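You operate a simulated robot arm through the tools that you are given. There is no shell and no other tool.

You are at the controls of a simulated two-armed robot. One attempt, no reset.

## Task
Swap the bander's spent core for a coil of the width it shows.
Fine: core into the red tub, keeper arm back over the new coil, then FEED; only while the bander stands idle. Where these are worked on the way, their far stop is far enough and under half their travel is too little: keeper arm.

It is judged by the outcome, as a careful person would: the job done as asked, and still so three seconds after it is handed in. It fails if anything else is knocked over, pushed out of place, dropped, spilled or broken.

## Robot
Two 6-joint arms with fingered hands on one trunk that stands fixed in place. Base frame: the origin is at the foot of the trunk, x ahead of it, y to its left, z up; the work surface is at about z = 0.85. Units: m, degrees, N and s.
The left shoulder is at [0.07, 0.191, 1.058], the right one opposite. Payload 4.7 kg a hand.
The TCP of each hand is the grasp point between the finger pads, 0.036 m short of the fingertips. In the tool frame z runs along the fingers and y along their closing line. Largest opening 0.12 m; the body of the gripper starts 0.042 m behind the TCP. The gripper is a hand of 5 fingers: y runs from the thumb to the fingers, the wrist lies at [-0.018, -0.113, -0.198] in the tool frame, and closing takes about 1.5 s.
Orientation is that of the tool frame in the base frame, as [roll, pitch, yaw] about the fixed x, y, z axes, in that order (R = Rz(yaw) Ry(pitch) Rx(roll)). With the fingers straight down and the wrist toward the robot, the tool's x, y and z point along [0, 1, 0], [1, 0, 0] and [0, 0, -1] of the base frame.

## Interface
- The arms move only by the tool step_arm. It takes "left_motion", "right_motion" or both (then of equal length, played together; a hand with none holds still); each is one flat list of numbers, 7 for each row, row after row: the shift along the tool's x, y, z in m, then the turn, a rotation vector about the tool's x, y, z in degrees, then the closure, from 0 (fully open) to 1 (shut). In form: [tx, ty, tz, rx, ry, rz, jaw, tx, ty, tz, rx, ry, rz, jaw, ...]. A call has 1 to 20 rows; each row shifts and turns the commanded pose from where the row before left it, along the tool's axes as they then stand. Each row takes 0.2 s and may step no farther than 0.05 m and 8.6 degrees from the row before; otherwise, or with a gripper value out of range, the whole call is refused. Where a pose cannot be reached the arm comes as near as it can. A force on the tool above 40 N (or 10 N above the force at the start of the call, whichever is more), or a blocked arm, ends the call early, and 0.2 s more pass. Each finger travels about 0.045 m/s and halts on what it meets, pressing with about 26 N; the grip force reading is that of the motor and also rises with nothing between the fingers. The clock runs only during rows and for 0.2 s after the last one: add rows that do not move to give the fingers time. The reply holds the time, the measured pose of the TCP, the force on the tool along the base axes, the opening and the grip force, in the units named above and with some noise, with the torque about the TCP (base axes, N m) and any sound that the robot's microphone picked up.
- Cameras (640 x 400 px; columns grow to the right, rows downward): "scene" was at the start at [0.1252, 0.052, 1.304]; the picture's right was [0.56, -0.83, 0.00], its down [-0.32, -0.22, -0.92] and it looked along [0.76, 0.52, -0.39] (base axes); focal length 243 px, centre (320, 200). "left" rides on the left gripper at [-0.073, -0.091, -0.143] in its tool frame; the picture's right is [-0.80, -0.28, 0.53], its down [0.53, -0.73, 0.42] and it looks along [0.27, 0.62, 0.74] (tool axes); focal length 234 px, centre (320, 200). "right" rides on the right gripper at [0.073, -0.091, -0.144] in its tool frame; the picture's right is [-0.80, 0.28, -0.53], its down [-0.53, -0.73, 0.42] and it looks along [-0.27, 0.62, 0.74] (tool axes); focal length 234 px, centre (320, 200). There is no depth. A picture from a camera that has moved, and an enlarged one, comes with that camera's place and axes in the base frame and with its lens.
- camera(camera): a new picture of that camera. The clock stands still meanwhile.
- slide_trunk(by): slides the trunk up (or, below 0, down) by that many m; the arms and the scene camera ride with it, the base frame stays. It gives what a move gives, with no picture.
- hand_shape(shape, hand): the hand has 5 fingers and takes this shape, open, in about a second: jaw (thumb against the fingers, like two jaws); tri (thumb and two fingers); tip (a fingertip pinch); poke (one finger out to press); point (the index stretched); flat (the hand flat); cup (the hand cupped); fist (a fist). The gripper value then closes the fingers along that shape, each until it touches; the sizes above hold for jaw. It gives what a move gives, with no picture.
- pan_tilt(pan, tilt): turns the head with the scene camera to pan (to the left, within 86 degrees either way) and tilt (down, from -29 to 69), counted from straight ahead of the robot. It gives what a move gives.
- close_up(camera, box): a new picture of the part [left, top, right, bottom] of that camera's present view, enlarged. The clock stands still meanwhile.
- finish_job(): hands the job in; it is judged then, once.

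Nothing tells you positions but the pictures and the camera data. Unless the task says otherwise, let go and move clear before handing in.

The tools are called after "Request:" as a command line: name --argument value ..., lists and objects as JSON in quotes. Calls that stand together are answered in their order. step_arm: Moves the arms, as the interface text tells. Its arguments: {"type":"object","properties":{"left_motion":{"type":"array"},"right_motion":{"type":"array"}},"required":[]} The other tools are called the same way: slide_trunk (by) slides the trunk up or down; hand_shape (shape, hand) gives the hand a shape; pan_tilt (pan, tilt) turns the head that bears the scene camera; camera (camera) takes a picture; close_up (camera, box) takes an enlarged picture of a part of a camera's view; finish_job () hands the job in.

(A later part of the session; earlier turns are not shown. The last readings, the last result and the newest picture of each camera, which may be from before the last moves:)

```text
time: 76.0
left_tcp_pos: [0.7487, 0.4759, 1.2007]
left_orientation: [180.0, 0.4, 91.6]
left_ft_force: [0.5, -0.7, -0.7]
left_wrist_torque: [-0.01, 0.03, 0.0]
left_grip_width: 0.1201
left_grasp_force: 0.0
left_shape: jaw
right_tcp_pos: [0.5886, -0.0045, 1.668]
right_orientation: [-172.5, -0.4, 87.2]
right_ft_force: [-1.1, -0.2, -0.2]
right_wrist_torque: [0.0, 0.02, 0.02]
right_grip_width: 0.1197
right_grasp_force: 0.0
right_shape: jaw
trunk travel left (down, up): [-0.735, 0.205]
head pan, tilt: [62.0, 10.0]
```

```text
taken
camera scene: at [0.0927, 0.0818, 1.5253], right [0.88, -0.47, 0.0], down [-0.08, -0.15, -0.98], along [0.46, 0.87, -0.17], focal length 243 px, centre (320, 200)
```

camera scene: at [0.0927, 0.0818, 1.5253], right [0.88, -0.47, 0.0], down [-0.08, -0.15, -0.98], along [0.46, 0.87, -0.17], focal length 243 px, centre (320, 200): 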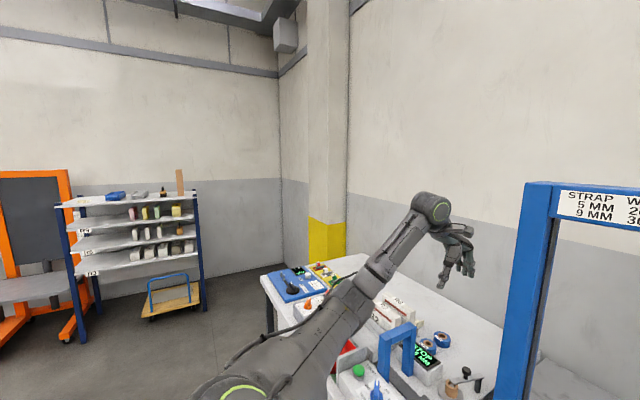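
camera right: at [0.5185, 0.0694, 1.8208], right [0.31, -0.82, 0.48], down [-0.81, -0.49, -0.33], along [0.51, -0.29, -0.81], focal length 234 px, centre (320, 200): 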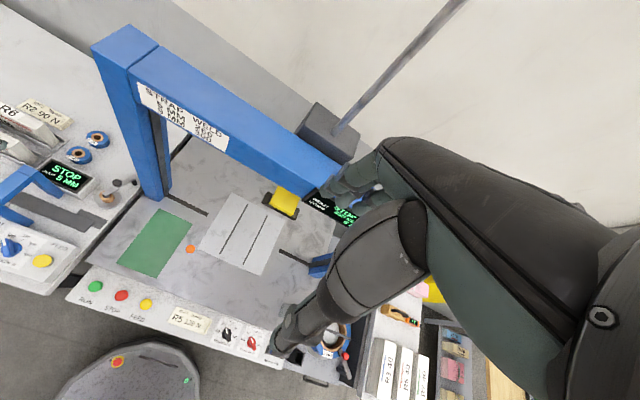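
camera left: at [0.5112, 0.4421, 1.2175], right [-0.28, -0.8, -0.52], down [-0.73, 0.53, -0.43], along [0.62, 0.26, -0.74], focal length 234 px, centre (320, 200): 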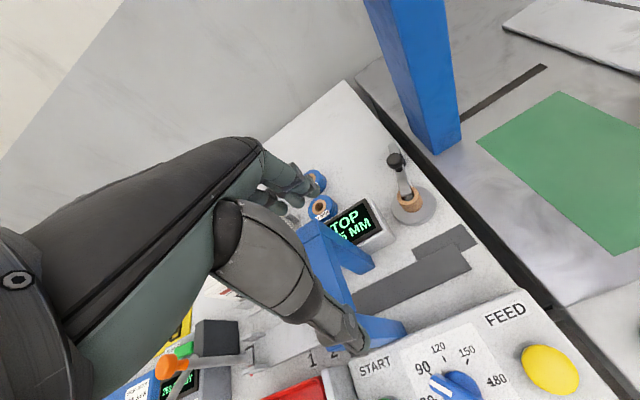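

Fingers are straight down at (0.749, 0.476, 1.20) in the far-reaching configuration. Now I'll lower gradually toward a point above the spool, watching the forearm.

Request:
step_arm --left_motion '[-0.01, -0.01, 0.025, 0, 0, 0, 0, -0.01, -0.01, 0.025, 0, 0, 0, 0, -0.01, -0.01, 0.025, 0, 0, 0, 0, -0.01, -0.01, 0.025, 0, 0, 0, 0]'

Request:
camera --camera "scene"

Request:
camera --camera "left"

```text
time: 77.0
left_tcp_pos: [0.71, 0.4336, 1.1001]
left_orientation: [-180.0, 0.5, 91.7]
left_ft_force: [-0.2, -0.4, 0.3]
left_wrist_torque: [0.0, -0.04, -0.01]
left_grip_width: 0.1198
left_grasp_force: 0.0
left_shape: jaw
right_tcp_pos: [0.5887, -0.0033, 1.6678]
right_orientation: [-172.5, -0.3, 87.3]
right_ft_force: [-0.3, 0.2, 0.7]
right_wrist_torque: [0.01, 0.01, 0.01]
right_grip_width: 0.1199
right_grasp_force: 0.1
right_shape: jaw
trunk travel left (down, up): [-0.735, 0.205]
head pan, tilt: [62.0, 10.0]
```

```text
taken
camera scene: at [0.0927, 0.0822, 1.5254], right [0.88, -0.47, 0.0], down [-0.08, -0.15, -0.98], along [0.46, 0.87, -0.17], focal length 243 px, centre (320, 200)
```

scene: 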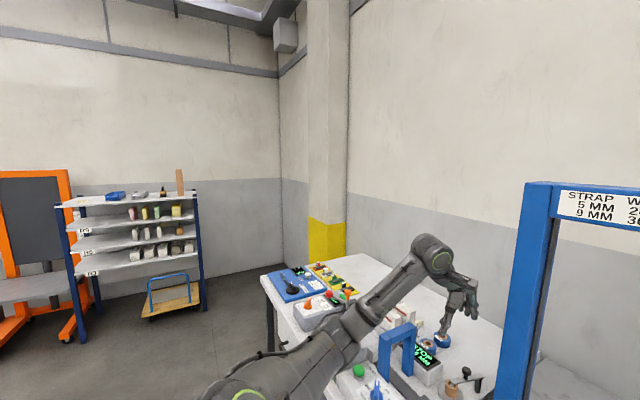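

```text
taken
camera left: at [0.6208, 0.3602, 1.2435], right [-0.26, -0.82, -0.52], down [-0.75, 0.51, -0.43], along [0.61, 0.28, -0.74], focal length 234 px, centre (320, 200)
```

left: 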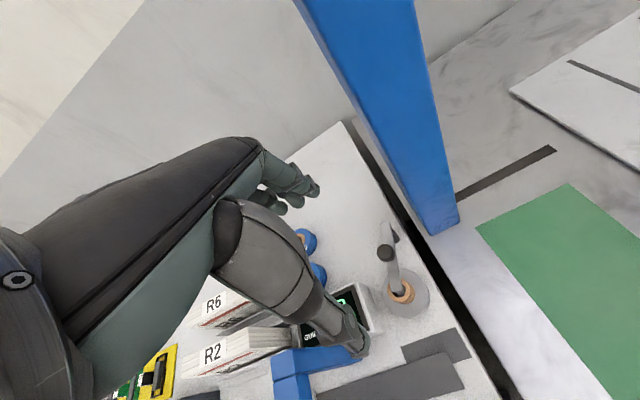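

Now everything is in reach. I'll zoom in with the left hand camera for precise measurements of the keeper, core and coils.

Request:
close_up --camera "left" --box '[350, 210, 450, 330]'

Request:
close_up --camera "left" --box '[290, 200, 440, 310]'

Request:
pan_tilt --pan 36 --tilt 40

Request:
camera --camera "scene"

```text
3.33 times, centred on (400, 270) of left
camera zoom: at [0.6208, 0.3602, 1.2435], right [-0.26, -0.82, -0.52], down [-0.75, 0.51, -0.43], along [0.61, 0.28, -0.74], focal length 781 px, centre (53, -33)
```

zoom: 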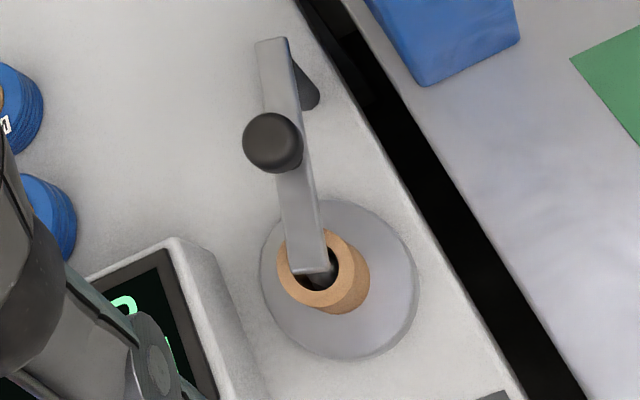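

```text
3.64 times, centred on (365, 255) of left
camera zoom: at [0.6208, 0.3602, 1.2435], right [-0.26, -0.82, -0.52], down [-0.75, 0.51, -0.43], along [0.61, 0.28, -0.74], focal length 852 px, centre (156, 0)
```

zoom: 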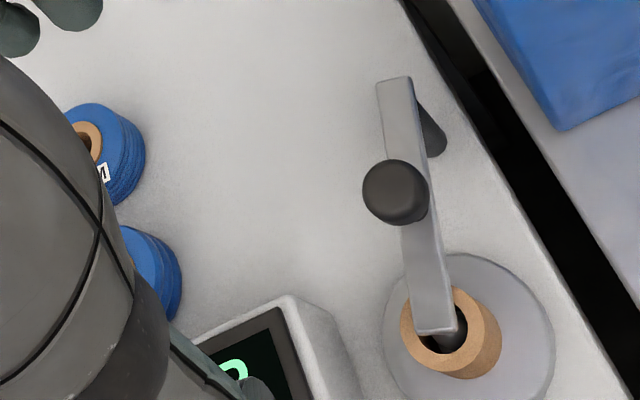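

```text
time: 78.0
left_tcp_pos: [0.7096, 0.4342, 1.1004]
left_orientation: [179.9, 0.3, 91.7]
left_ft_force: [-0.5, 0.2, -0.6]
left_wrist_torque: [-0.06, 0.01, -0.02]
left_grip_width: 0.1199
left_grasp_force: 0.0
left_shape: jaw
right_tcp_pos: [0.5881, -0.0049, 1.6672]
right_orientation: [-172.6, -0.3, 87.3]
right_ft_force: [0.0, -0.4, 0.0]
right_wrist_torque: [0.03, 0.02, -0.01]
right_grip_width: 0.12
right_grasp_force: 0.2
right_shape: jaw
trunk travel left (down, up): [-0.735, 0.205]
head pan, tilt: [36.0, 40.0]
```

```text
taken
camera scene: at [0.1176, 0.0498, 1.4777], right [0.59, -0.81, 0.0], down [-0.52, -0.38, -0.77], along [0.62, 0.45, -0.64], focal length 243 px, centre (320, 200)
```

scene: 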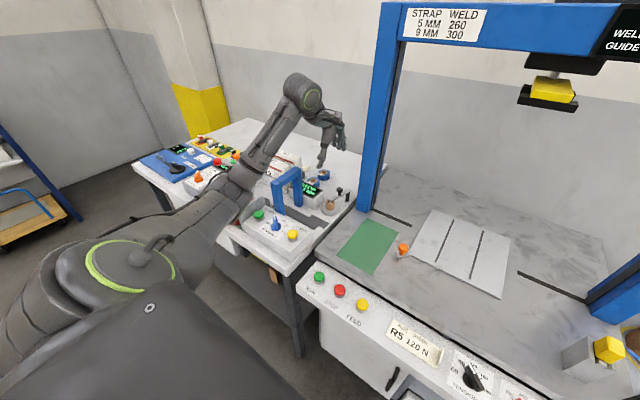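

Request:
close_up --camera "scene" --box '[300, 160, 364, 220]'

Request:
close_up --camera "scene" --box '[180, 150, 300, 250]'

Request:
close_up --camera "scene" --box '[260, 180, 340, 250]'

```text
6.67 times, centred on (332, 190) of scene
camera zoom: at [0.1176, 0.0498, 1.4777], right [0.59, -0.81, 0.0], down [-0.52, -0.38, -0.77], along [0.62, 0.45, -0.64], focal length 1619 px, centre (240, 267)
```

zoom: 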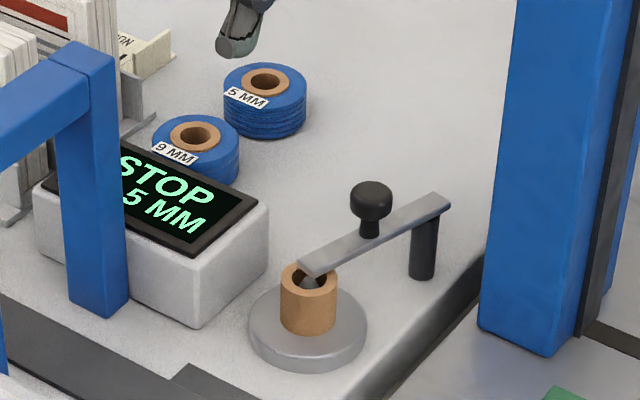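

```text
4.00 times, centred on (240, 200) of scene
camera zoom: at [0.1176, 0.0498, 1.4777], right [0.59, -0.81, 0.0], down [-0.52, -0.38, -0.77], along [0.62, 0.45, -0.64], focal length 971 px, centre (640, 200)
```

zoom: 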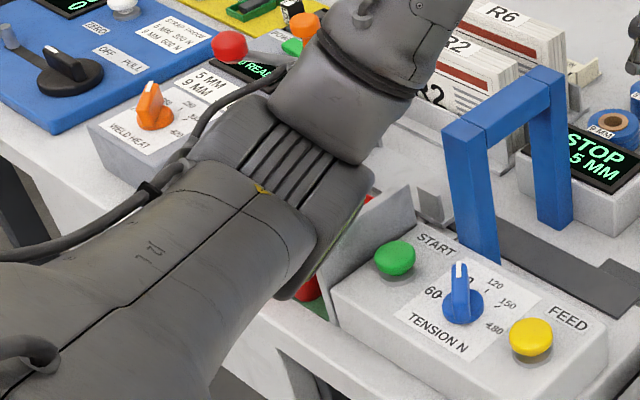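

```text
5.71 times, centred on (300, 215) of scene
camera zoom: at [0.1176, 0.0498, 1.4777], right [0.59, -0.81, 0.0], down [-0.52, -0.38, -0.77], along [0.62, 0.45, -0.64], focal length 1387 px, centre (434, 114)
```

zoom: 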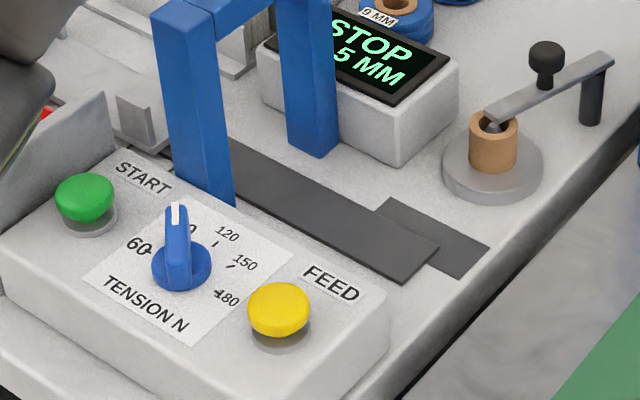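

Measurements agree: spindle at about (0.699, 0.427) with the core top near 0.886, knob at (0.741, 0.414), pivot at (0.782, 0.396), and the 5 MM coil at (0.863, 0.571). I'll try the three-finger shape up here and see what it looks like open and closed.

Request:
hand_shape --hand "left" --shape "tri"

Request:
close_up --camera "scene" --box '[270, 60, 370, 200]'

Request:
camera --camera "left"

```text
time: 78.9
left_tcp_pos: [0.7117, 0.4339, 1.1007]
left_orientation: [179.9, 0.3, 91.6]
left_ft_force: [0.3, -0.3, 0.1]
left_wrist_torque: [-0.03, 0.01, -0.01]
left_grip_width: 0.1197
left_grasp_force: 0.1
left_shape: tri
right_tcp_pos: [0.5889, -0.0047, 1.6673]
right_orientation: [-172.5, -0.2, 87.3]
right_ft_force: [0.4, -0.4, -0.8]
right_wrist_torque: [0.02, 0.0, -0.01]
right_grip_width: 0.12
right_grasp_force: 0.1
right_shape: jaw
trunk travel left (down, up): [-0.735, 0.205]
head pan, tilt: [36.0, 40.0]
```

```text
2.86 times, centred on (320, 130) of scene
camera zoom: at [0.1177, 0.0498, 1.4776], right [0.59, -0.81, 0.0], down [-0.52, -0.38, -0.77], along [0.62, 0.45, -0.64], focal length 694 px, centre (320, 400)
```

zoom: 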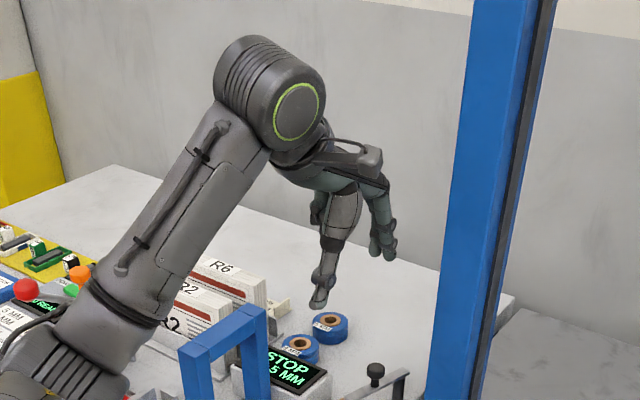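

```text
taken
camera left: at [0.621, 0.3603, 1.2441], right [-0.26, -0.82, -0.52], down [-0.75, 0.51, -0.43], along [0.61, 0.28, -0.74], focal length 234 px, centre (320, 200)
```

left: 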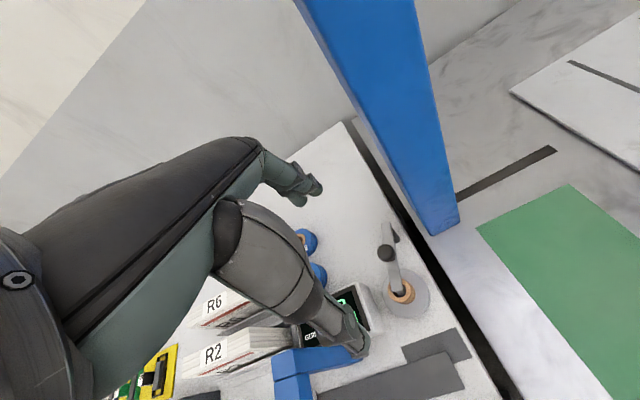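

Request:
step_arm --left_motion '[0, 0, 0, 0, 0, 0, 1, 0, 0, 0, 0, 0, 0, 1, 0, 0, 0, 0, 0, 0, 1, 0, 0, 0, 0, 0, 0, 1, 0, 0, 0, 0, 0, 0, 1, 0, 0, 0, 0, 0, 0, 1, 0, 0, 0, 0, 0, 0, 1, 0, 0, 0, 0, 0, 0, 1]'

Request:
close_up --camera "scene" --box '[290, 80, 370, 170]'

Request:
camera --camera "left"

```text
time: 80.7
left_tcp_pos: [0.7114, 0.4347, 1.1005]
left_orientation: [179.9, 0.4, 91.8]
left_ft_force: [0.4, -0.3, 0.4]
left_wrist_torque: [-0.02, 0.01, 0.01]
left_grip_width: 0.0
left_grasp_force: 26.2
left_shape: tri
right_tcp_pos: [0.5888, -0.0057, 1.6674]
right_orientation: [-172.5, -0.3, 87.2]
right_ft_force: [0.3, 0.1, 0.1]
right_wrist_torque: [-0.02, 0.03, 0.01]
right_grip_width: 0.1195
right_grasp_force: 0.1
right_shape: jaw
trunk travel left (down, up): [-0.735, 0.205]
head pan, tilt: [36.0, 40.0]
```

```text
4.44 times, centred on (330, 125) of scene
camera zoom: at [0.1177, 0.0498, 1.4776], right [0.59, -0.81, 0.0], down [-0.52, -0.38, -0.77], along [0.62, 0.45, -0.64], focal length 1079 px, centre (276, 533)
```

zoom: 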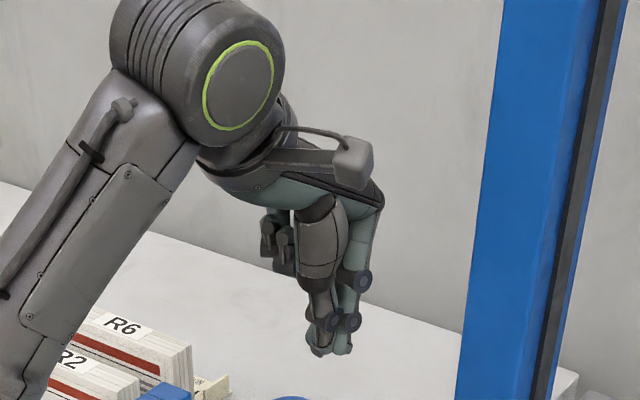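

```text
taken
camera left: at [0.6209, 0.3602, 1.244], right [-0.26, -0.82, -0.52], down [-0.75, 0.51, -0.43], along [0.61, 0.28, -0.74], focal length 234 px, centre (320, 200)
```

left: 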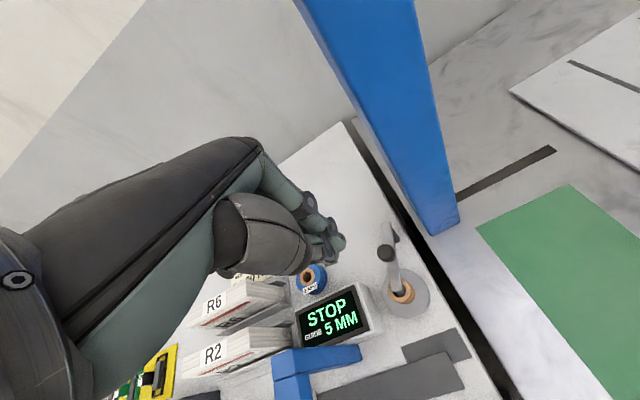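

The closed pinch's tips are right at the grasp point, 36 mm below it. To keep the elbow well above the buttons, I'll raise the trunk 0.1 m, then bring the closed pinch to the near-right side of the keeper knob with the hand yawed to stay clear of the blue post.

Request:
slide_trunk --by 0.1

Request:
step_arm --left_motion '[0, 0, 0.02, 0, 0, -8, 1, 0, 0, 0.02, 0, 0, -8, 1, 0, 0, 0.02, 0, 0, -8, 1, 0, 0, 0.02, 0, 0, -8, 1]'

```text
time: 82.0
left_tcp_pos: [0.7105, 0.4335, 1.2015]
left_orientation: [179.9, 0.3, 91.6]
left_ft_force: [0.8, 0.5, 0.1]
left_wrist_torque: [-0.02, 0.01, -0.02]
left_grip_width: 0.0
left_grasp_force: 25.7
left_shape: tri
right_tcp_pos: [0.5891, -0.005, 1.7679]
right_orientation: [-172.5, -0.3, 87.3]
right_ft_force: [0.1, -0.1, -0.5]
right_wrist_torque: [-0.02, 0.01, -0.02]
right_grip_width: 0.1198
right_grasp_force: 0.0
right_shape: jaw
trunk travel left (down, up): [-0.835, 0.105]
head pan, tilt: [36.0, 40.0]
```

```text
time: 83.0
left_tcp_pos: [0.7112, 0.4329, 1.1208]
left_orientation: [180.0, 0.4, 123.8]
left_ft_force: [-0.4, -0.2, -0.9]
left_wrist_torque: [0.01, -0.04, 0.0]
left_grip_width: 0.0
left_grasp_force: 26.0
left_shape: tri
right_tcp_pos: [0.5892, -0.0056, 1.7674]
right_orientation: [-172.4, -0.3, 87.3]
right_ft_force: [-0.4, 0.3, -0.1]
right_wrist_torque: [0.02, 0.05, -0.03]
right_grip_width: 0.1199
right_grasp_force: 0.1
right_shape: jaw
trunk travel left (down, up): [-0.835, 0.105]
head pan, tilt: [36.0, 40.0]
```

Request:
step_arm --left_motion '[-0.0314, -0.0169, 0.01, 0, 0, 0, 1, -0.0314, -0.0169, 0.01, 0, 0, 0, 1, 0, 0, 0.04, 0, 0, 0, 1, 0, 0, 0.04, 0, 0, 0, 1]'

Request:
close_up --camera "scene" --box '[260, 140, 420, 260]'

Request:
close_up --camera "left" --box '[240, 120, 480, 320]'

```text
time: 84.0
left_tcp_pos: [0.7174, 0.3626, 1.0196]
left_orientation: [-179.9, 0.3, 123.6]
left_ft_force: [-0.2, -0.1, -0.7]
left_wrist_torque: [0.0, 0.01, 0.0]
left_grip_width: 0.0003
left_grasp_force: 26.2
left_shape: tri
right_tcp_pos: [0.5883, -0.004, 1.7681]
right_orientation: [-172.5, -0.3, 87.2]
right_ft_force: [-0.1, 0.3, -0.6]
right_wrist_torque: [0.02, 0.0, -0.03]
right_grip_width: 0.1199
right_grasp_force: 0.1
right_shape: jaw
trunk travel left (down, up): [-0.835, 0.105]
head pan, tilt: [36.0, 40.0]
```

```text
3.33 times, centred on (340, 200) of scene
camera zoom: at [0.1179, 0.0509, 1.5777], right [0.59, -0.81, 0.0], down [-0.52, -0.38, -0.77], along [0.62, 0.45, -0.64], focal length 809 px, centre (253, 200)
```

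zoom: 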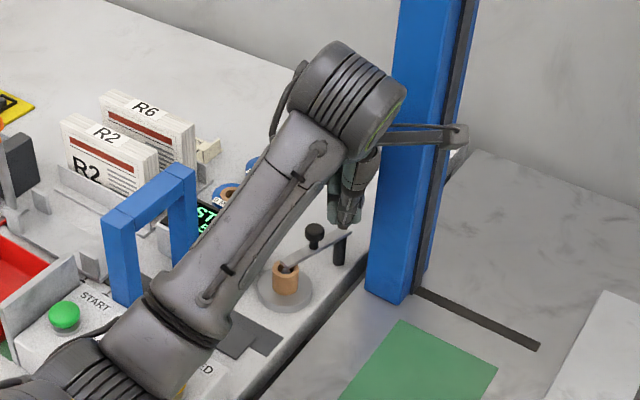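

```text
2.00 times, centred on (360, 220) of left
camera zoom: at [0.6808, 0.2533, 1.1638], right [0.21, -0.83, -0.52], down [-0.9, 0.03, -0.43], along [0.37, 0.56, -0.74], focal length 468 px, centre (240, 160)
```

zoom: 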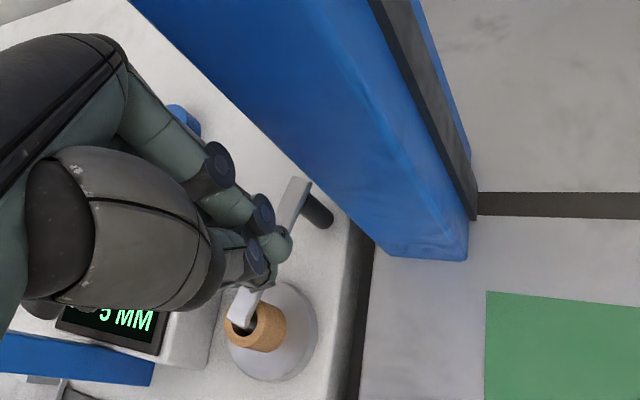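

The hand is positioned beside the knob with clearance all around. I'll descend so the fingertips are just above the keeper bar level.

Request:
step_arm --left_motion '[0, 0, 0.03, 0, 0, 0, 1, 0, 0, 0.03, 0, 0, 0, 1, 0, 0, 0.0166, 0, 0, 0, 1]'

Request:
close_up --camera "scene" --box '[310, 170, 390, 230]'

Request:
close_up --camera "left" --box '[240, 120, 480, 320]'

Request:
close_up --camera "right" --box '[0, 100, 200, 300]'

```text
time: 84.8
left_tcp_pos: [0.7174, 0.3608, 0.9438]
left_orientation: [-179.9, 0.4, 123.7]
left_ft_force: [0.9, 0.2, -0.7]
left_wrist_torque: [0.02, 0.01, -0.04]
left_grip_width: 0.0001
left_grasp_force: 25.6
left_shape: tri
right_tcp_pos: [0.5883, -0.0053, 1.7675]
right_orientation: [-172.4, -0.3, 87.3]
right_ft_force: [0.7, -0.7, -0.8]
right_wrist_torque: [0.03, -0.02, -0.03]
right_grip_width: 0.1198
right_grasp_force: 0.1
right_shape: jaw
trunk travel left (down, up): [-0.835, 0.105]
head pan, tilt: [36.0, 40.0]
```

```text
6.67 times, centred on (350, 200) of scene
camera zoom: at [0.1178, 0.0491, 1.5777], right [0.59, -0.81, 0.0], down [-0.52, -0.38, -0.77], along [0.62, 0.45, -0.64], focal length 1619 px, centre (120, 200)
```

zoom: 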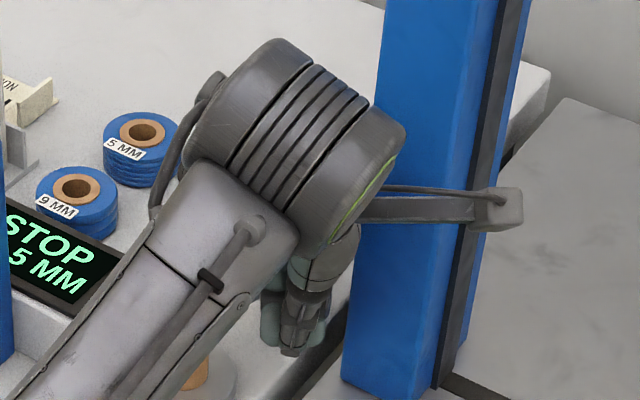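

```text
2.00 times, centred on (360, 220) of left
camera zoom: at [0.6814, 0.2517, 1.0876], right [0.21, -0.83, -0.52], down [-0.9, 0.03, -0.43], along [0.37, 0.56, -0.74], focal length 468 px, centre (240, 160)
```

zoom: 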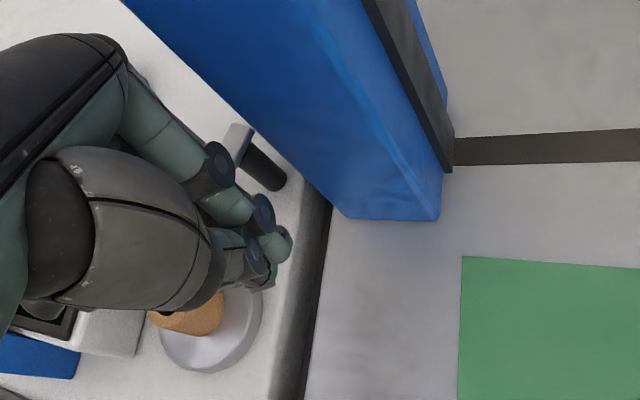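

```text
2.00 times, centred on (100, 200) of right
camera zoom: at [0.5188, 0.0686, 1.9208], right [0.31, -0.82, 0.48], down [-0.81, -0.49, -0.33], along [0.51, -0.29, -0.81], focal length 468 px, centre (760, 200)
```

zoom: 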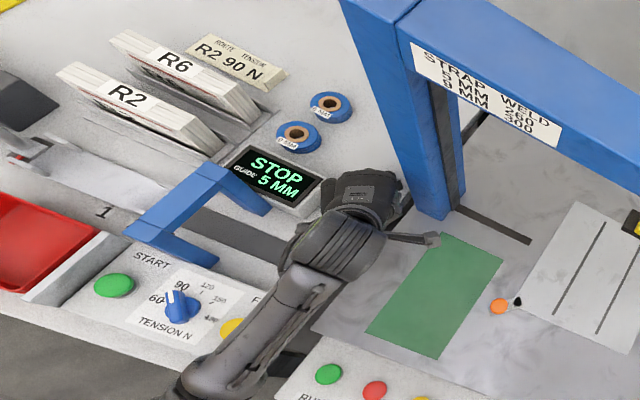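

The right hand's camera gives a good overhead view. Now I'll push the knob along its arc to the left in small steps, turning the hand slightly to stay clear of the post.

Request:
step_arm --left_motion '[0.0076, 0.0118, 0, 0, 0, 0, 1, 0.0076, 0.0118, 0, 0, 0, 0, 1, 0.0068, 0.0037, 0, 0, 0, 0, 1, 0.0061, 0.0044, 0, 0, 0, 0, 1, 0.0067, 0.0066, 0, 0, 0, 8, 1, 0.0064, 0.0069, 0, 0, 0, 8, 1]'

Request:
close_up --camera "right" --box '[50, 140, 170, 240]'

Request:
close_up --camera "left" --box '[240, 120, 480, 320]'

Request:
close_up --camera "scene" --box '[310, 170, 390, 230]'

```text
time: 86.2
left_tcp_pos: [0.7341, 0.4214, 0.9429]
left_orientation: [-179.9, 0.5, 107.6]
left_ft_force: [-0.7, 0.5, 0.0]
left_wrist_torque: [0.0, 0.01, 0.03]
left_grip_width: 0.0
left_grasp_force: 25.8
left_shape: tri
right_tcp_pos: [0.5879, -0.0039, 1.7675]
right_orientation: [-172.6, -0.3, 87.3]
right_ft_force: [-0.3, 1.0, 0.6]
right_wrist_torque: [0.0, 0.02, -0.02]
right_grip_width: 0.1197
right_grasp_force: 0.1
right_shape: jaw
trunk travel left (down, up): [-0.835, 0.105]
head pan, tilt: [36.0, 40.0]
```

```text
4.00 times, centred on (110, 190) of right
camera zoom: at [0.5182, 0.0708, 1.9209], right [0.31, -0.82, 0.48], down [-0.81, -0.49, -0.33], along [0.51, -0.29, -0.81], focal length 937 px, centre (1160, 240)
```

zoom: 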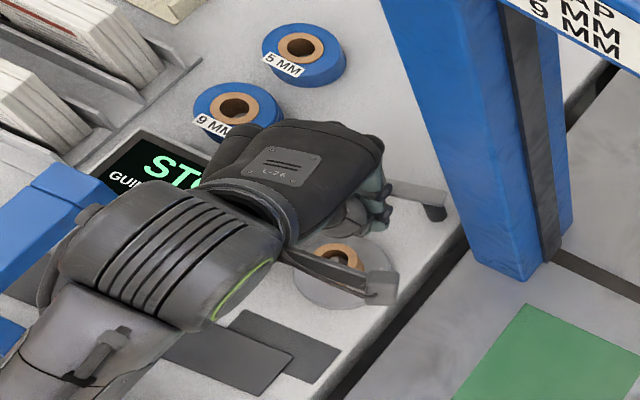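

```text
2.00 times, centred on (360, 220) of left
camera zoom: at [0.6679, 0.3262, 1.0875], right [-0.02, -0.85, -0.52], down [-0.86, 0.28, -0.43], along [0.51, 0.44, -0.74], focal length 468 px, centre (240, 160)
```

zoom: 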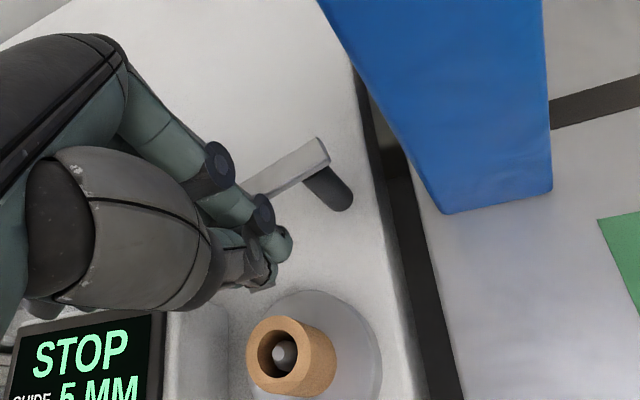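

```text
6.67 times, centred on (350, 200) of scene
camera zoom: at [0.1174, 0.0509, 1.5776], right [0.59, -0.81, 0.0], down [-0.52, -0.38, -0.77], along [0.62, 0.45, -0.64], focal length 1619 px, centre (120, 200)
```

zoom: 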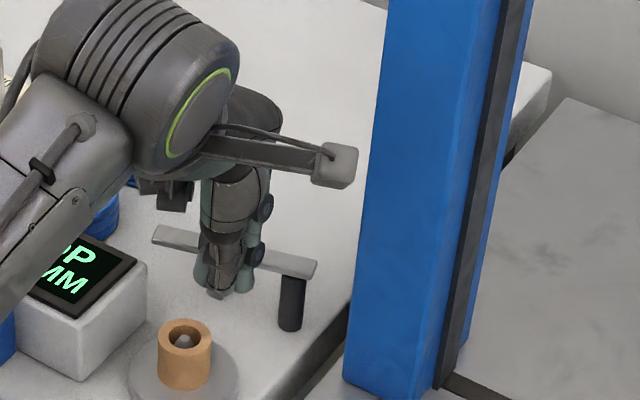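

The keeper swings freely, now about 50° open, and the spindle pin is visible inside the core. I'll keep pushing it toward its far stop.

Request:
step_arm --left_motion '[0.0108, 0.0052, 0, 0, 0, 8, 1, 0.0062, 0.0084, 0, 0, 0, 8, 1, 0.0059, 0.0086, 0, 0, 0, 0, 1, 0.0042, 0.0093, 0, 0, 0, 0, 1, 0.0026, 0.0101, 0, 0, 0, 0, 1]'

Request:
close_up --camera "scene" --box '[310, 160, 390, 220]'

Request:
close_up --camera "left" --box '[240, 120, 480, 320]'

```text
time: 87.4
left_tcp_pos: [0.7652, 0.4539, 0.9458]
left_orientation: [179.8, 0.3, 91.7]
left_ft_force: [-22.0, 3.1, 5.4]
left_wrist_torque: [0.02, 0.25, -0.12]
left_grip_width: 0.0002
left_grasp_force: 25.9
left_shape: tri
right_tcp_pos: [0.5809, -0.0066, 1.7718]
right_orientation: [-172.8, -0.5, 87.3]
right_ft_force: [0.0, -0.9, 0.7]
right_wrist_torque: [0.03, -0.01, 0.01]
right_grip_width: 0.1197
right_grasp_force: 0.0
right_shape: jaw
trunk travel left (down, up): [-0.835, 0.105]
head pan, tilt: [36.0, 40.0]
```

```text
6.67 times, centred on (350, 190) of scene
camera zoom: at [0.1105, 0.0485, 1.5783], right [0.59, -0.81, 0.0], down [-0.52, -0.38, -0.77], along [0.62, 0.45, -0.64], focal length 1619 px, centre (120, 267)
```

zoom: 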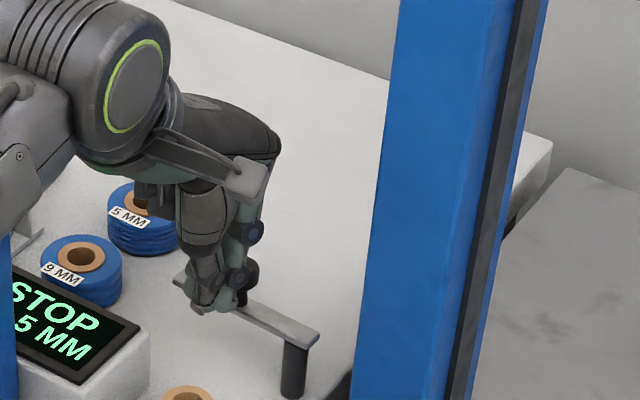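

```text
2.00 times, centred on (360, 220) of left
camera zoom: at [0.6756, 0.3788, 1.0897], right [-0.25, -0.81, -0.52], down [-0.75, 0.51, -0.43], along [0.61, 0.28, -0.74], focal length 468 px, centre (240, 160)
```

zoom: 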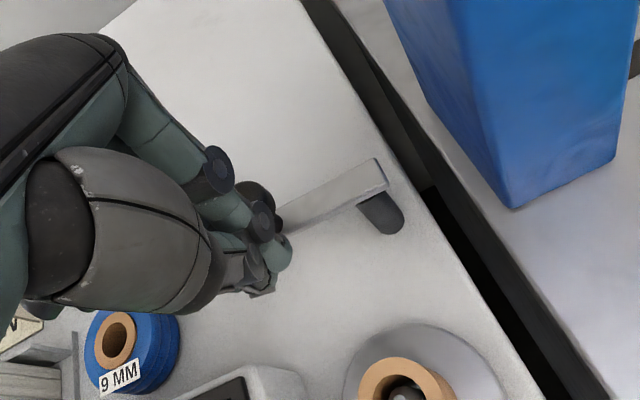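

I'm getting 22 N of resistance, so it's either at the far stop or slipping past the knob. I'll back off a little and look.

Request:
step_arm --left_motion '[-0.002, -0.015, 0, 0, 0, 0, 1, -0.002, -0.015, 0, 0, 0, 0, 1]'

Request:
close_up --camera "scene" --box '[310, 160, 390, 220]'

Request:
close_up --camera "right" --box '[50, 140, 170, 240]'

Request:
close_up --camera "left" --box '[240, 120, 480, 320]'

```text
time: 88.0
left_tcp_pos: [0.7401, 0.4472, 0.9446]
left_orientation: [179.8, 0.5, 91.6]
left_ft_force: [-0.4, -0.1, -0.1]
left_wrist_torque: [-0.02, 0.0, -0.02]
left_grip_width: 0.0
left_grasp_force: 25.6
left_shape: tri
right_tcp_pos: [0.586, -0.0075, 1.7694]
right_orientation: [-172.4, -0.3, 87.3]
right_ft_force: [0.3, 0.4, 0.0]
right_wrist_torque: [0.02, -0.02, -0.03]
right_grip_width: 0.1197
right_grasp_force: 0.0
right_shape: jaw
trunk travel left (down, up): [-0.835, 0.105]
head pan, tilt: [36.0, 40.0]
```

```text
6.67 times, centred on (350, 190) of scene
camera zoom: at [0.1166, 0.0482, 1.5778], right [0.59, -0.81, 0.0], down [-0.52, -0.38, -0.77], along [0.62, 0.45, -0.64], focal length 1619 px, centre (120, 267)
```

zoom: 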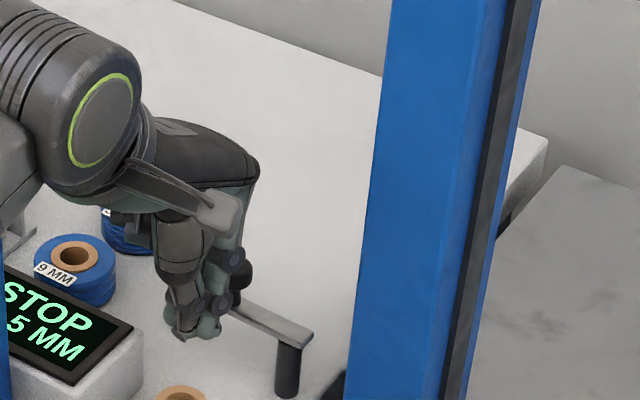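

```text
4.00 times, centred on (110, 190) of right
camera zoom: at [0.5165, 0.0675, 1.9218], right [0.31, -0.82, 0.48], down [-0.81, -0.49, -0.33], along [0.51, -0.29, -0.81], focal length 937 px, centre (1160, 240)
```

zoom: 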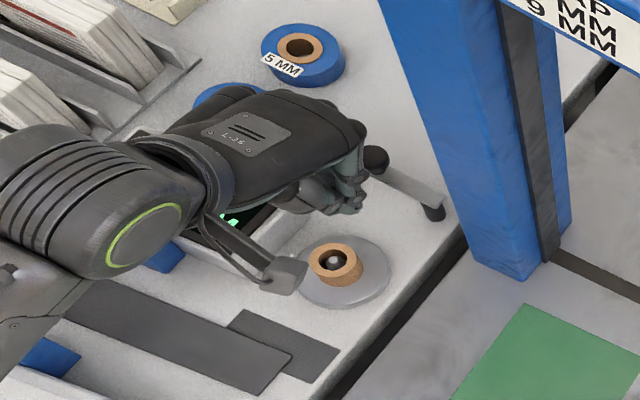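

```text
2.00 times, centred on (360, 220) of left
camera zoom: at [0.6501, 0.373, 1.0883], right [-0.25, -0.82, -0.52], down [-0.75, 0.51, -0.43], along [0.62, 0.28, -0.74], focal length 468 px, centre (240, 160)
```

zoom: 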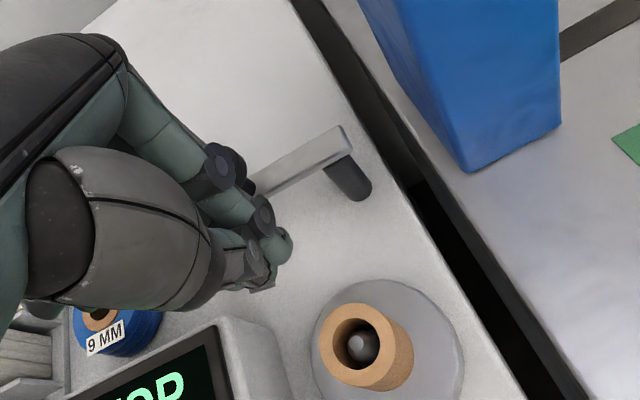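

The knob is now at roughly 90°, about 65° opened. I'll line up squarely behind the knob and push gently again to see whether this is the far stop.

Request:
step_arm --left_motion '[-0.01, 0, 0, 0, 0, 0, 1, 0, 0.005, 0, 0, 0, 0, 1, 0, 0.005, 0, 0, 0, 0, 1, 0, 0.005, 0, 0, 0, 0, 1]'

Request:
close_up --camera "scene" --box '[310, 160, 390, 220]'

```text
time: 89.0
left_tcp_pos: [0.7518, 0.4392, 0.9447]
left_orientation: [179.9, 0.3, 91.8]
left_ft_force: [-15.0, 1.9, 4.6]
left_wrist_torque: [0.07, 0.06, 0.19]
left_grip_width: 0.0
left_grasp_force: 26.0
left_shape: tri
right_tcp_pos: [0.5842, -0.0055, 1.7697]
right_orientation: [-172.6, -0.3, 87.4]
right_ft_force: [-0.5, 0.1, 0.2]
right_wrist_torque: [0.08, -0.02, -0.02]
right_grip_width: 0.1197
right_grasp_force: 0.1
right_shape: jaw
trunk travel left (down, up): [-0.835, 0.105]
head pan, tilt: [36.0, 40.0]
```

```text
6.67 times, centred on (350, 190) of scene
camera zoom: at [0.1139, 0.0491, 1.578], right [0.59, -0.81, 0.0], down [-0.52, -0.38, -0.77], along [0.62, 0.45, -0.64], focal length 1619 px, centre (120, 267)
```

zoom: 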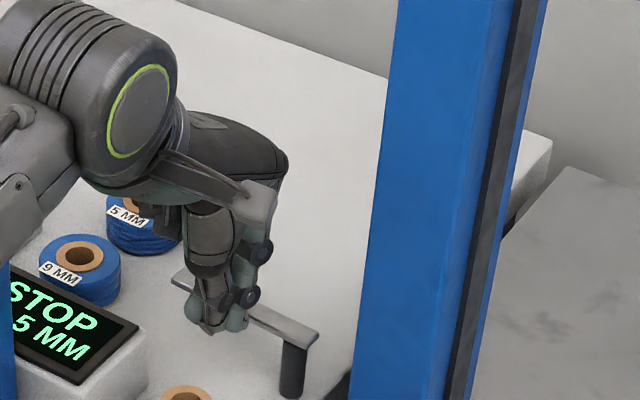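

The knob doesn't move further and pushes back with 15 N, so the keeper is at its far stop. I'll back away, rise, and move above the core with the fingers half open.

Request:
step_arm --left_motion '[0, -0.02, 0, 0, 0, 0, 1, 0, -0.015, -0.01, 0, 0, 0, 1, 0, 0, -0.04, 0, 0, 0, 1, 0, 0, -0.04, 0, 0, 0, 1, -0.0122, -0.018, 0, 0, 0, 0, 0.5, 0, 0, 0, 0, 0, 0, 0.5, 0, 0, 0, 0, 0, 0, 0.5, 0, 0, 0, 0, 0, 0, 0.5, 0, 0, 0, 0, 0, 0, 0.5]'

Request:
close_up --camera "left" --box '[240, 120, 480, 320]'

Request:
close_up --camera "right" --box '[50, 140, 170, 240]'

Request:
close_up --camera "scene" --box '[300, 160, 380, 220]'

```text
time: 91.0
left_tcp_pos: [0.7021, 0.4256, 1.0344]
left_orientation: [179.9, 0.3, 91.7]
left_ft_force: [0.1, -0.1, -0.7]
left_wrist_torque: [0.01, -0.02, 0.03]
left_grip_width: 0.0598
left_grasp_force: 0.1
left_shape: tri
right_tcp_pos: [0.5875, -0.0049, 1.766]
right_orientation: [-172.5, -0.3, 87.2]
right_ft_force: [0.2, -0.5, -0.2]
right_wrist_torque: [-0.05, -0.02, -0.03]
right_grip_width: 0.1196
right_grasp_force: 0.1
right_shape: jaw
trunk travel left (down, up): [-0.835, 0.105]
head pan, tilt: [36.0, 40.0]
```

```text
2.00 times, centred on (360, 220) of left
camera zoom: at [0.613, 0.3521, 1.1772], right [-0.26, -0.82, -0.52], down [-0.75, 0.51, -0.43], along [0.61, 0.28, -0.74], focal length 468 px, centre (240, 160)
```

zoom: 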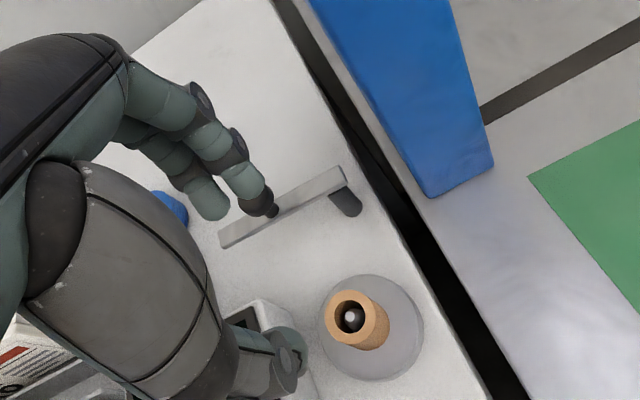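

```text
4.00 times, centred on (110, 190) of right
camera zoom: at [0.5185, 0.0693, 1.9209], right [0.31, -0.82, 0.48], down [-0.81, -0.49, -0.33], along [0.51, -0.29, -0.81], focal length 937 px, centre (1160, 240)
```

zoom: 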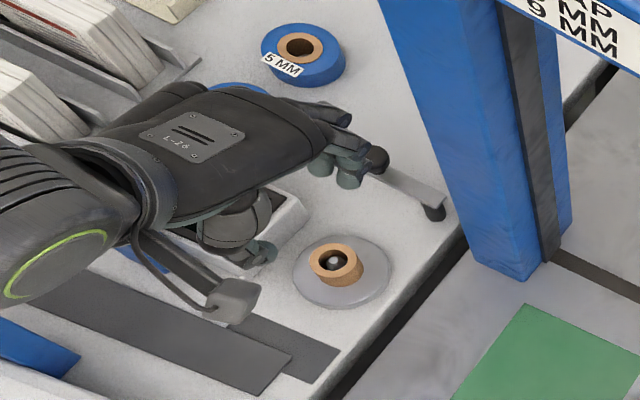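

```text
6.67 times, centred on (340, 190) of scene
camera zoom: at [0.1176, 0.0497, 1.5777], right [0.59, -0.81, 0.0], down [-0.52, -0.38, -0.77], along [0.62, 0.45, -0.64], focal length 1619 px, centre (187, 267)
```

zoom: 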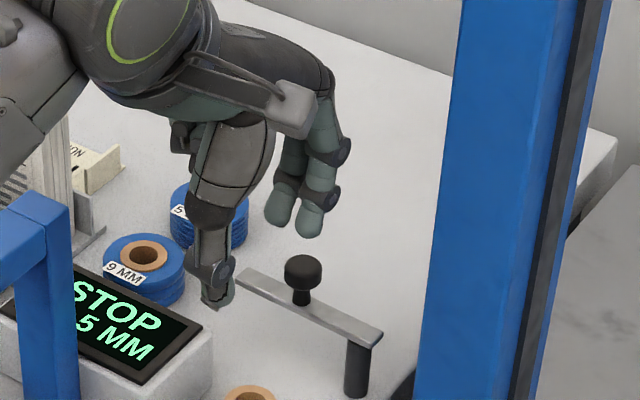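

The keeper stays open on its own. The core is centred under the half-open pinch to within about 2 mm. I'll descend over the core.

Request:
step_arm --left_motion '[0.002, -0.0015, 0.04, 0, 0, 0, 0.5, 0, 0, 0.04, 0, 0, 0, 0.5, 0, 0, 0.02, 0, 0, 0, 0.5]'

Request:
close_up --camera "scene" --box '[300, 170, 380, 230]'

Request:
close_up --camera "right" --box '[50, 140, 170, 240]'

Request:
close_up --camera "left" --box '[240, 120, 480, 320]'

```text
time: 91.8
left_tcp_pos: [0.701, 0.4272, 0.9329]
left_orientation: [179.8, 0.4, 91.6]
left_ft_force: [0.1, -0.8, -0.8]
left_wrist_torque: [0.01, -0.01, -0.03]
left_grip_width: 0.0598
left_grasp_force: 0.1
left_shape: tri
right_tcp_pos: [0.5887, -0.0057, 1.7676]
right_orientation: [-172.3, -0.3, 87.2]
right_ft_force: [0.1, 0.1, -0.4]
right_wrist_torque: [0.01, 0.01, 0.03]
right_grip_width: 0.1199
right_grasp_force: 0.1
right_shape: jaw
trunk travel left (down, up): [-0.835, 0.105]
head pan, tilt: [36.0, 40.0]
```

```text
6.67 times, centred on (340, 200) of scene
camera zoom: at [0.1179, 0.0496, 1.5777], right [0.59, -0.81, 0.0], down [-0.52, -0.38, -0.77], along [0.62, 0.45, -0.64], focal length 1619 px, centre (187, 200)
```

zoom: 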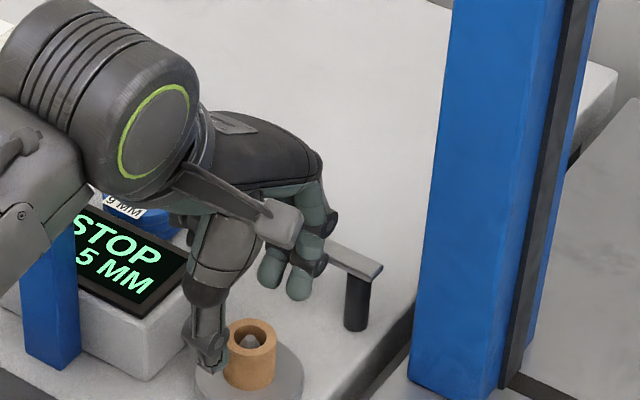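

```text
4.00 times, centred on (110, 190) of right
camera zoom: at [0.519, 0.0692, 1.9208], right [0.31, -0.82, 0.48], down [-0.81, -0.49, -0.33], along [0.51, -0.29, -0.81], focal length 937 px, centre (1160, 240)
```

zoom: 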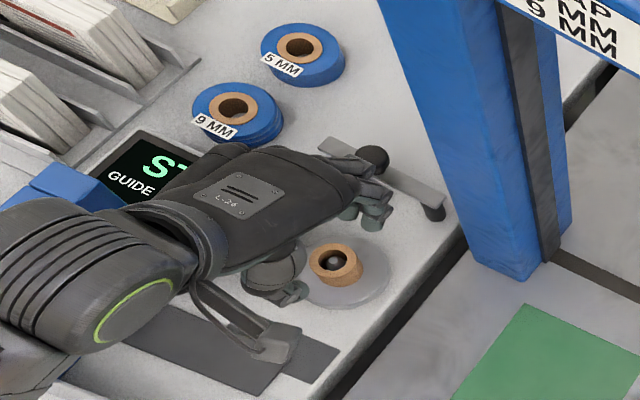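

```text
2.00 times, centred on (360, 220) of left
camera zoom: at [0.6117, 0.3526, 1.0769], right [-0.26, -0.82, -0.52], down [-0.75, 0.51, -0.43], along [0.61, 0.28, -0.74], focal length 468 px, centre (240, 160)
```

zoom: 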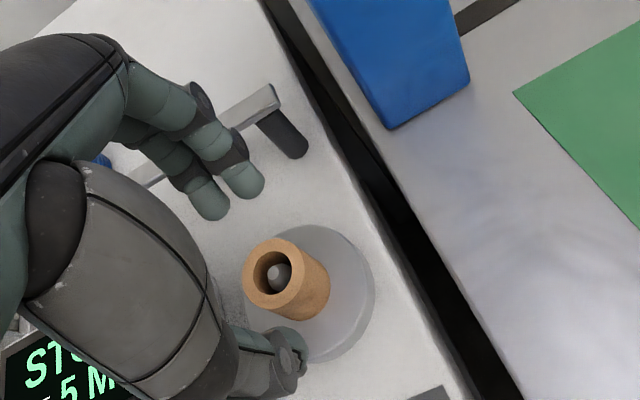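

Alignment is good; I'll nudge 3 mm right, lower to grip height, and close on the core.

Request:
step_arm --left_motion '[-0.003, 0, 0.015, 0, 0, 0, 0.5, 0, 0, 0.014, 0, 0, 0, 0.5, 0, 0, 0, 0, 0, 0, 0.7, 0, 0, 0, 0, 0, 0, 0.9, 0, 0, 0, 0, 0, 0, 0.9, 0, 0, 0, 0, 0, 0, 0.9]'

Request:
close_up --camera "left" --box '[240, 120, 480, 320]'

Request:
close_up --camera "scene" --box '[300, 170, 380, 230]'

```text
time: 93.2
left_tcp_pos: [0.7002, 0.4234, 0.904]
left_orientation: [179.9, 0.5, 91.6]
left_ft_force: [-0.4, -0.5, 0.0]
left_wrist_torque: [0.0, 0.03, -0.02]
left_grip_width: 0.0238
left_grasp_force: 26.0
left_shape: tri
right_tcp_pos: [0.588, -0.0055, 1.7673]
right_orientation: [-172.5, -0.3, 87.2]
right_ft_force: [0.7, -0.5, -1.0]
right_wrist_torque: [-0.03, 0.0, 0.0]
right_grip_width: 0.1196
right_grasp_force: 0.1
right_shape: jaw
trunk travel left (down, up): [-0.835, 0.105]
head pan, tilt: [36.0, 40.0]
```

```text
2.00 times, centred on (360, 220) of left
camera zoom: at [0.6118, 0.3494, 1.0481], right [-0.26, -0.82, -0.52], down [-0.75, 0.51, -0.43], along [0.61, 0.28, -0.74], focal length 468 px, centre (240, 160)
```

zoom: 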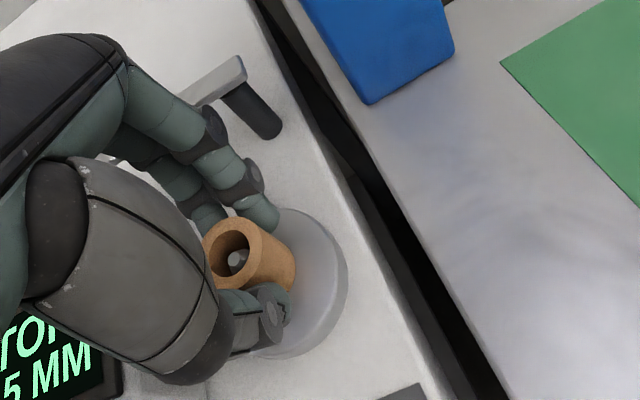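

```text
6.67 times, centred on (340, 200) of scene
camera zoom: at [0.1176, 0.0498, 1.5777], right [0.59, -0.81, 0.0], down [-0.52, -0.38, -0.77], along [0.62, 0.45, -0.64], focal length 1619 px, centre (187, 200)
```

zoom: 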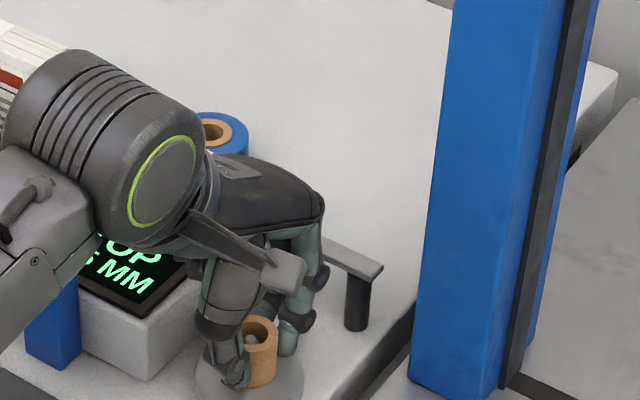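

Grip reads 24 mm at 26 N, so the core is held. I'll lift straight up and check.

Request:
step_arm --left_motion '[0, 0, -0.01, 0, 0, 0, 0.9, 0, 0, -0.02, 0, 0, 0, 0.9, 0, 0, -0.03, 0, 0, 0, 0.9, 0, 0, -0.04, 0, 0, 0, 0.9]'

Request:
close_up --camera "left" --box '[240, 120, 480, 320]'

Request:
close_up --camera "scene" --box '[300, 150, 380, 230]'

```text
time: 94.2
left_tcp_pos: [0.7015, 0.4252, 1.0043]
left_orientation: [179.9, 0.4, 91.7]
left_ft_force: [-1.3, -0.2, -0.2]
left_wrist_torque: [-0.03, -0.02, -0.04]
left_grip_width: 0.0233
left_grasp_force: 25.9
left_shape: tri
right_tcp_pos: [0.5889, -0.0056, 1.7682]
right_orientation: [-172.4, -0.3, 87.3]
right_ft_force: [0.9, 0.1, -0.6]
right_wrist_torque: [0.02, -0.03, -0.01]
right_grip_width: 0.1198
right_grasp_force: 0.1
right_shape: jaw
trunk travel left (down, up): [-0.835, 0.105]
head pan, tilt: [36.0, 40.0]
```

```text
2.00 times, centred on (360, 220) of left
camera zoom: at [0.6116, 0.3506, 1.1484], right [-0.26, -0.82, -0.52], down [-0.75, 0.51, -0.43], along [0.61, 0.28, -0.74], focal length 468 px, centre (240, 160)
```

zoom: 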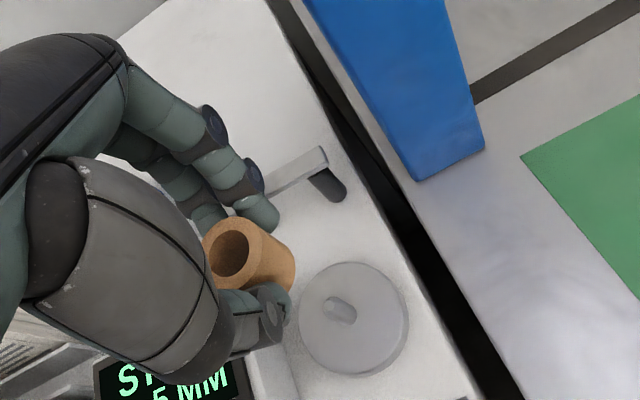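

```text
5.00 times, centred on (340, 190) of scene
camera zoom: at [0.1174, 0.0494, 1.5776], right [0.59, -0.81, 0.0], down [-0.52, -0.38, -0.77], along [0.62, 0.45, -0.64], focal length 1214 px, centre (220, 250)
```

zoom: 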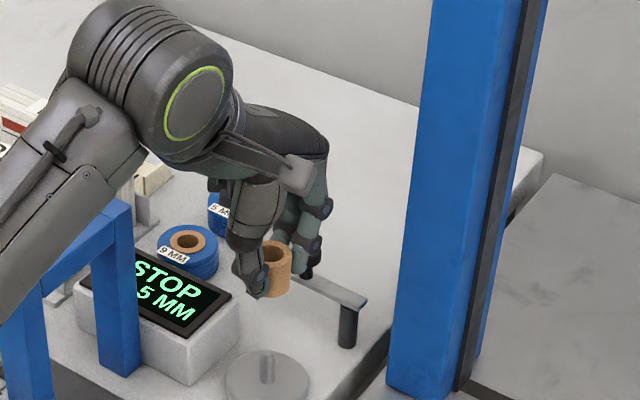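

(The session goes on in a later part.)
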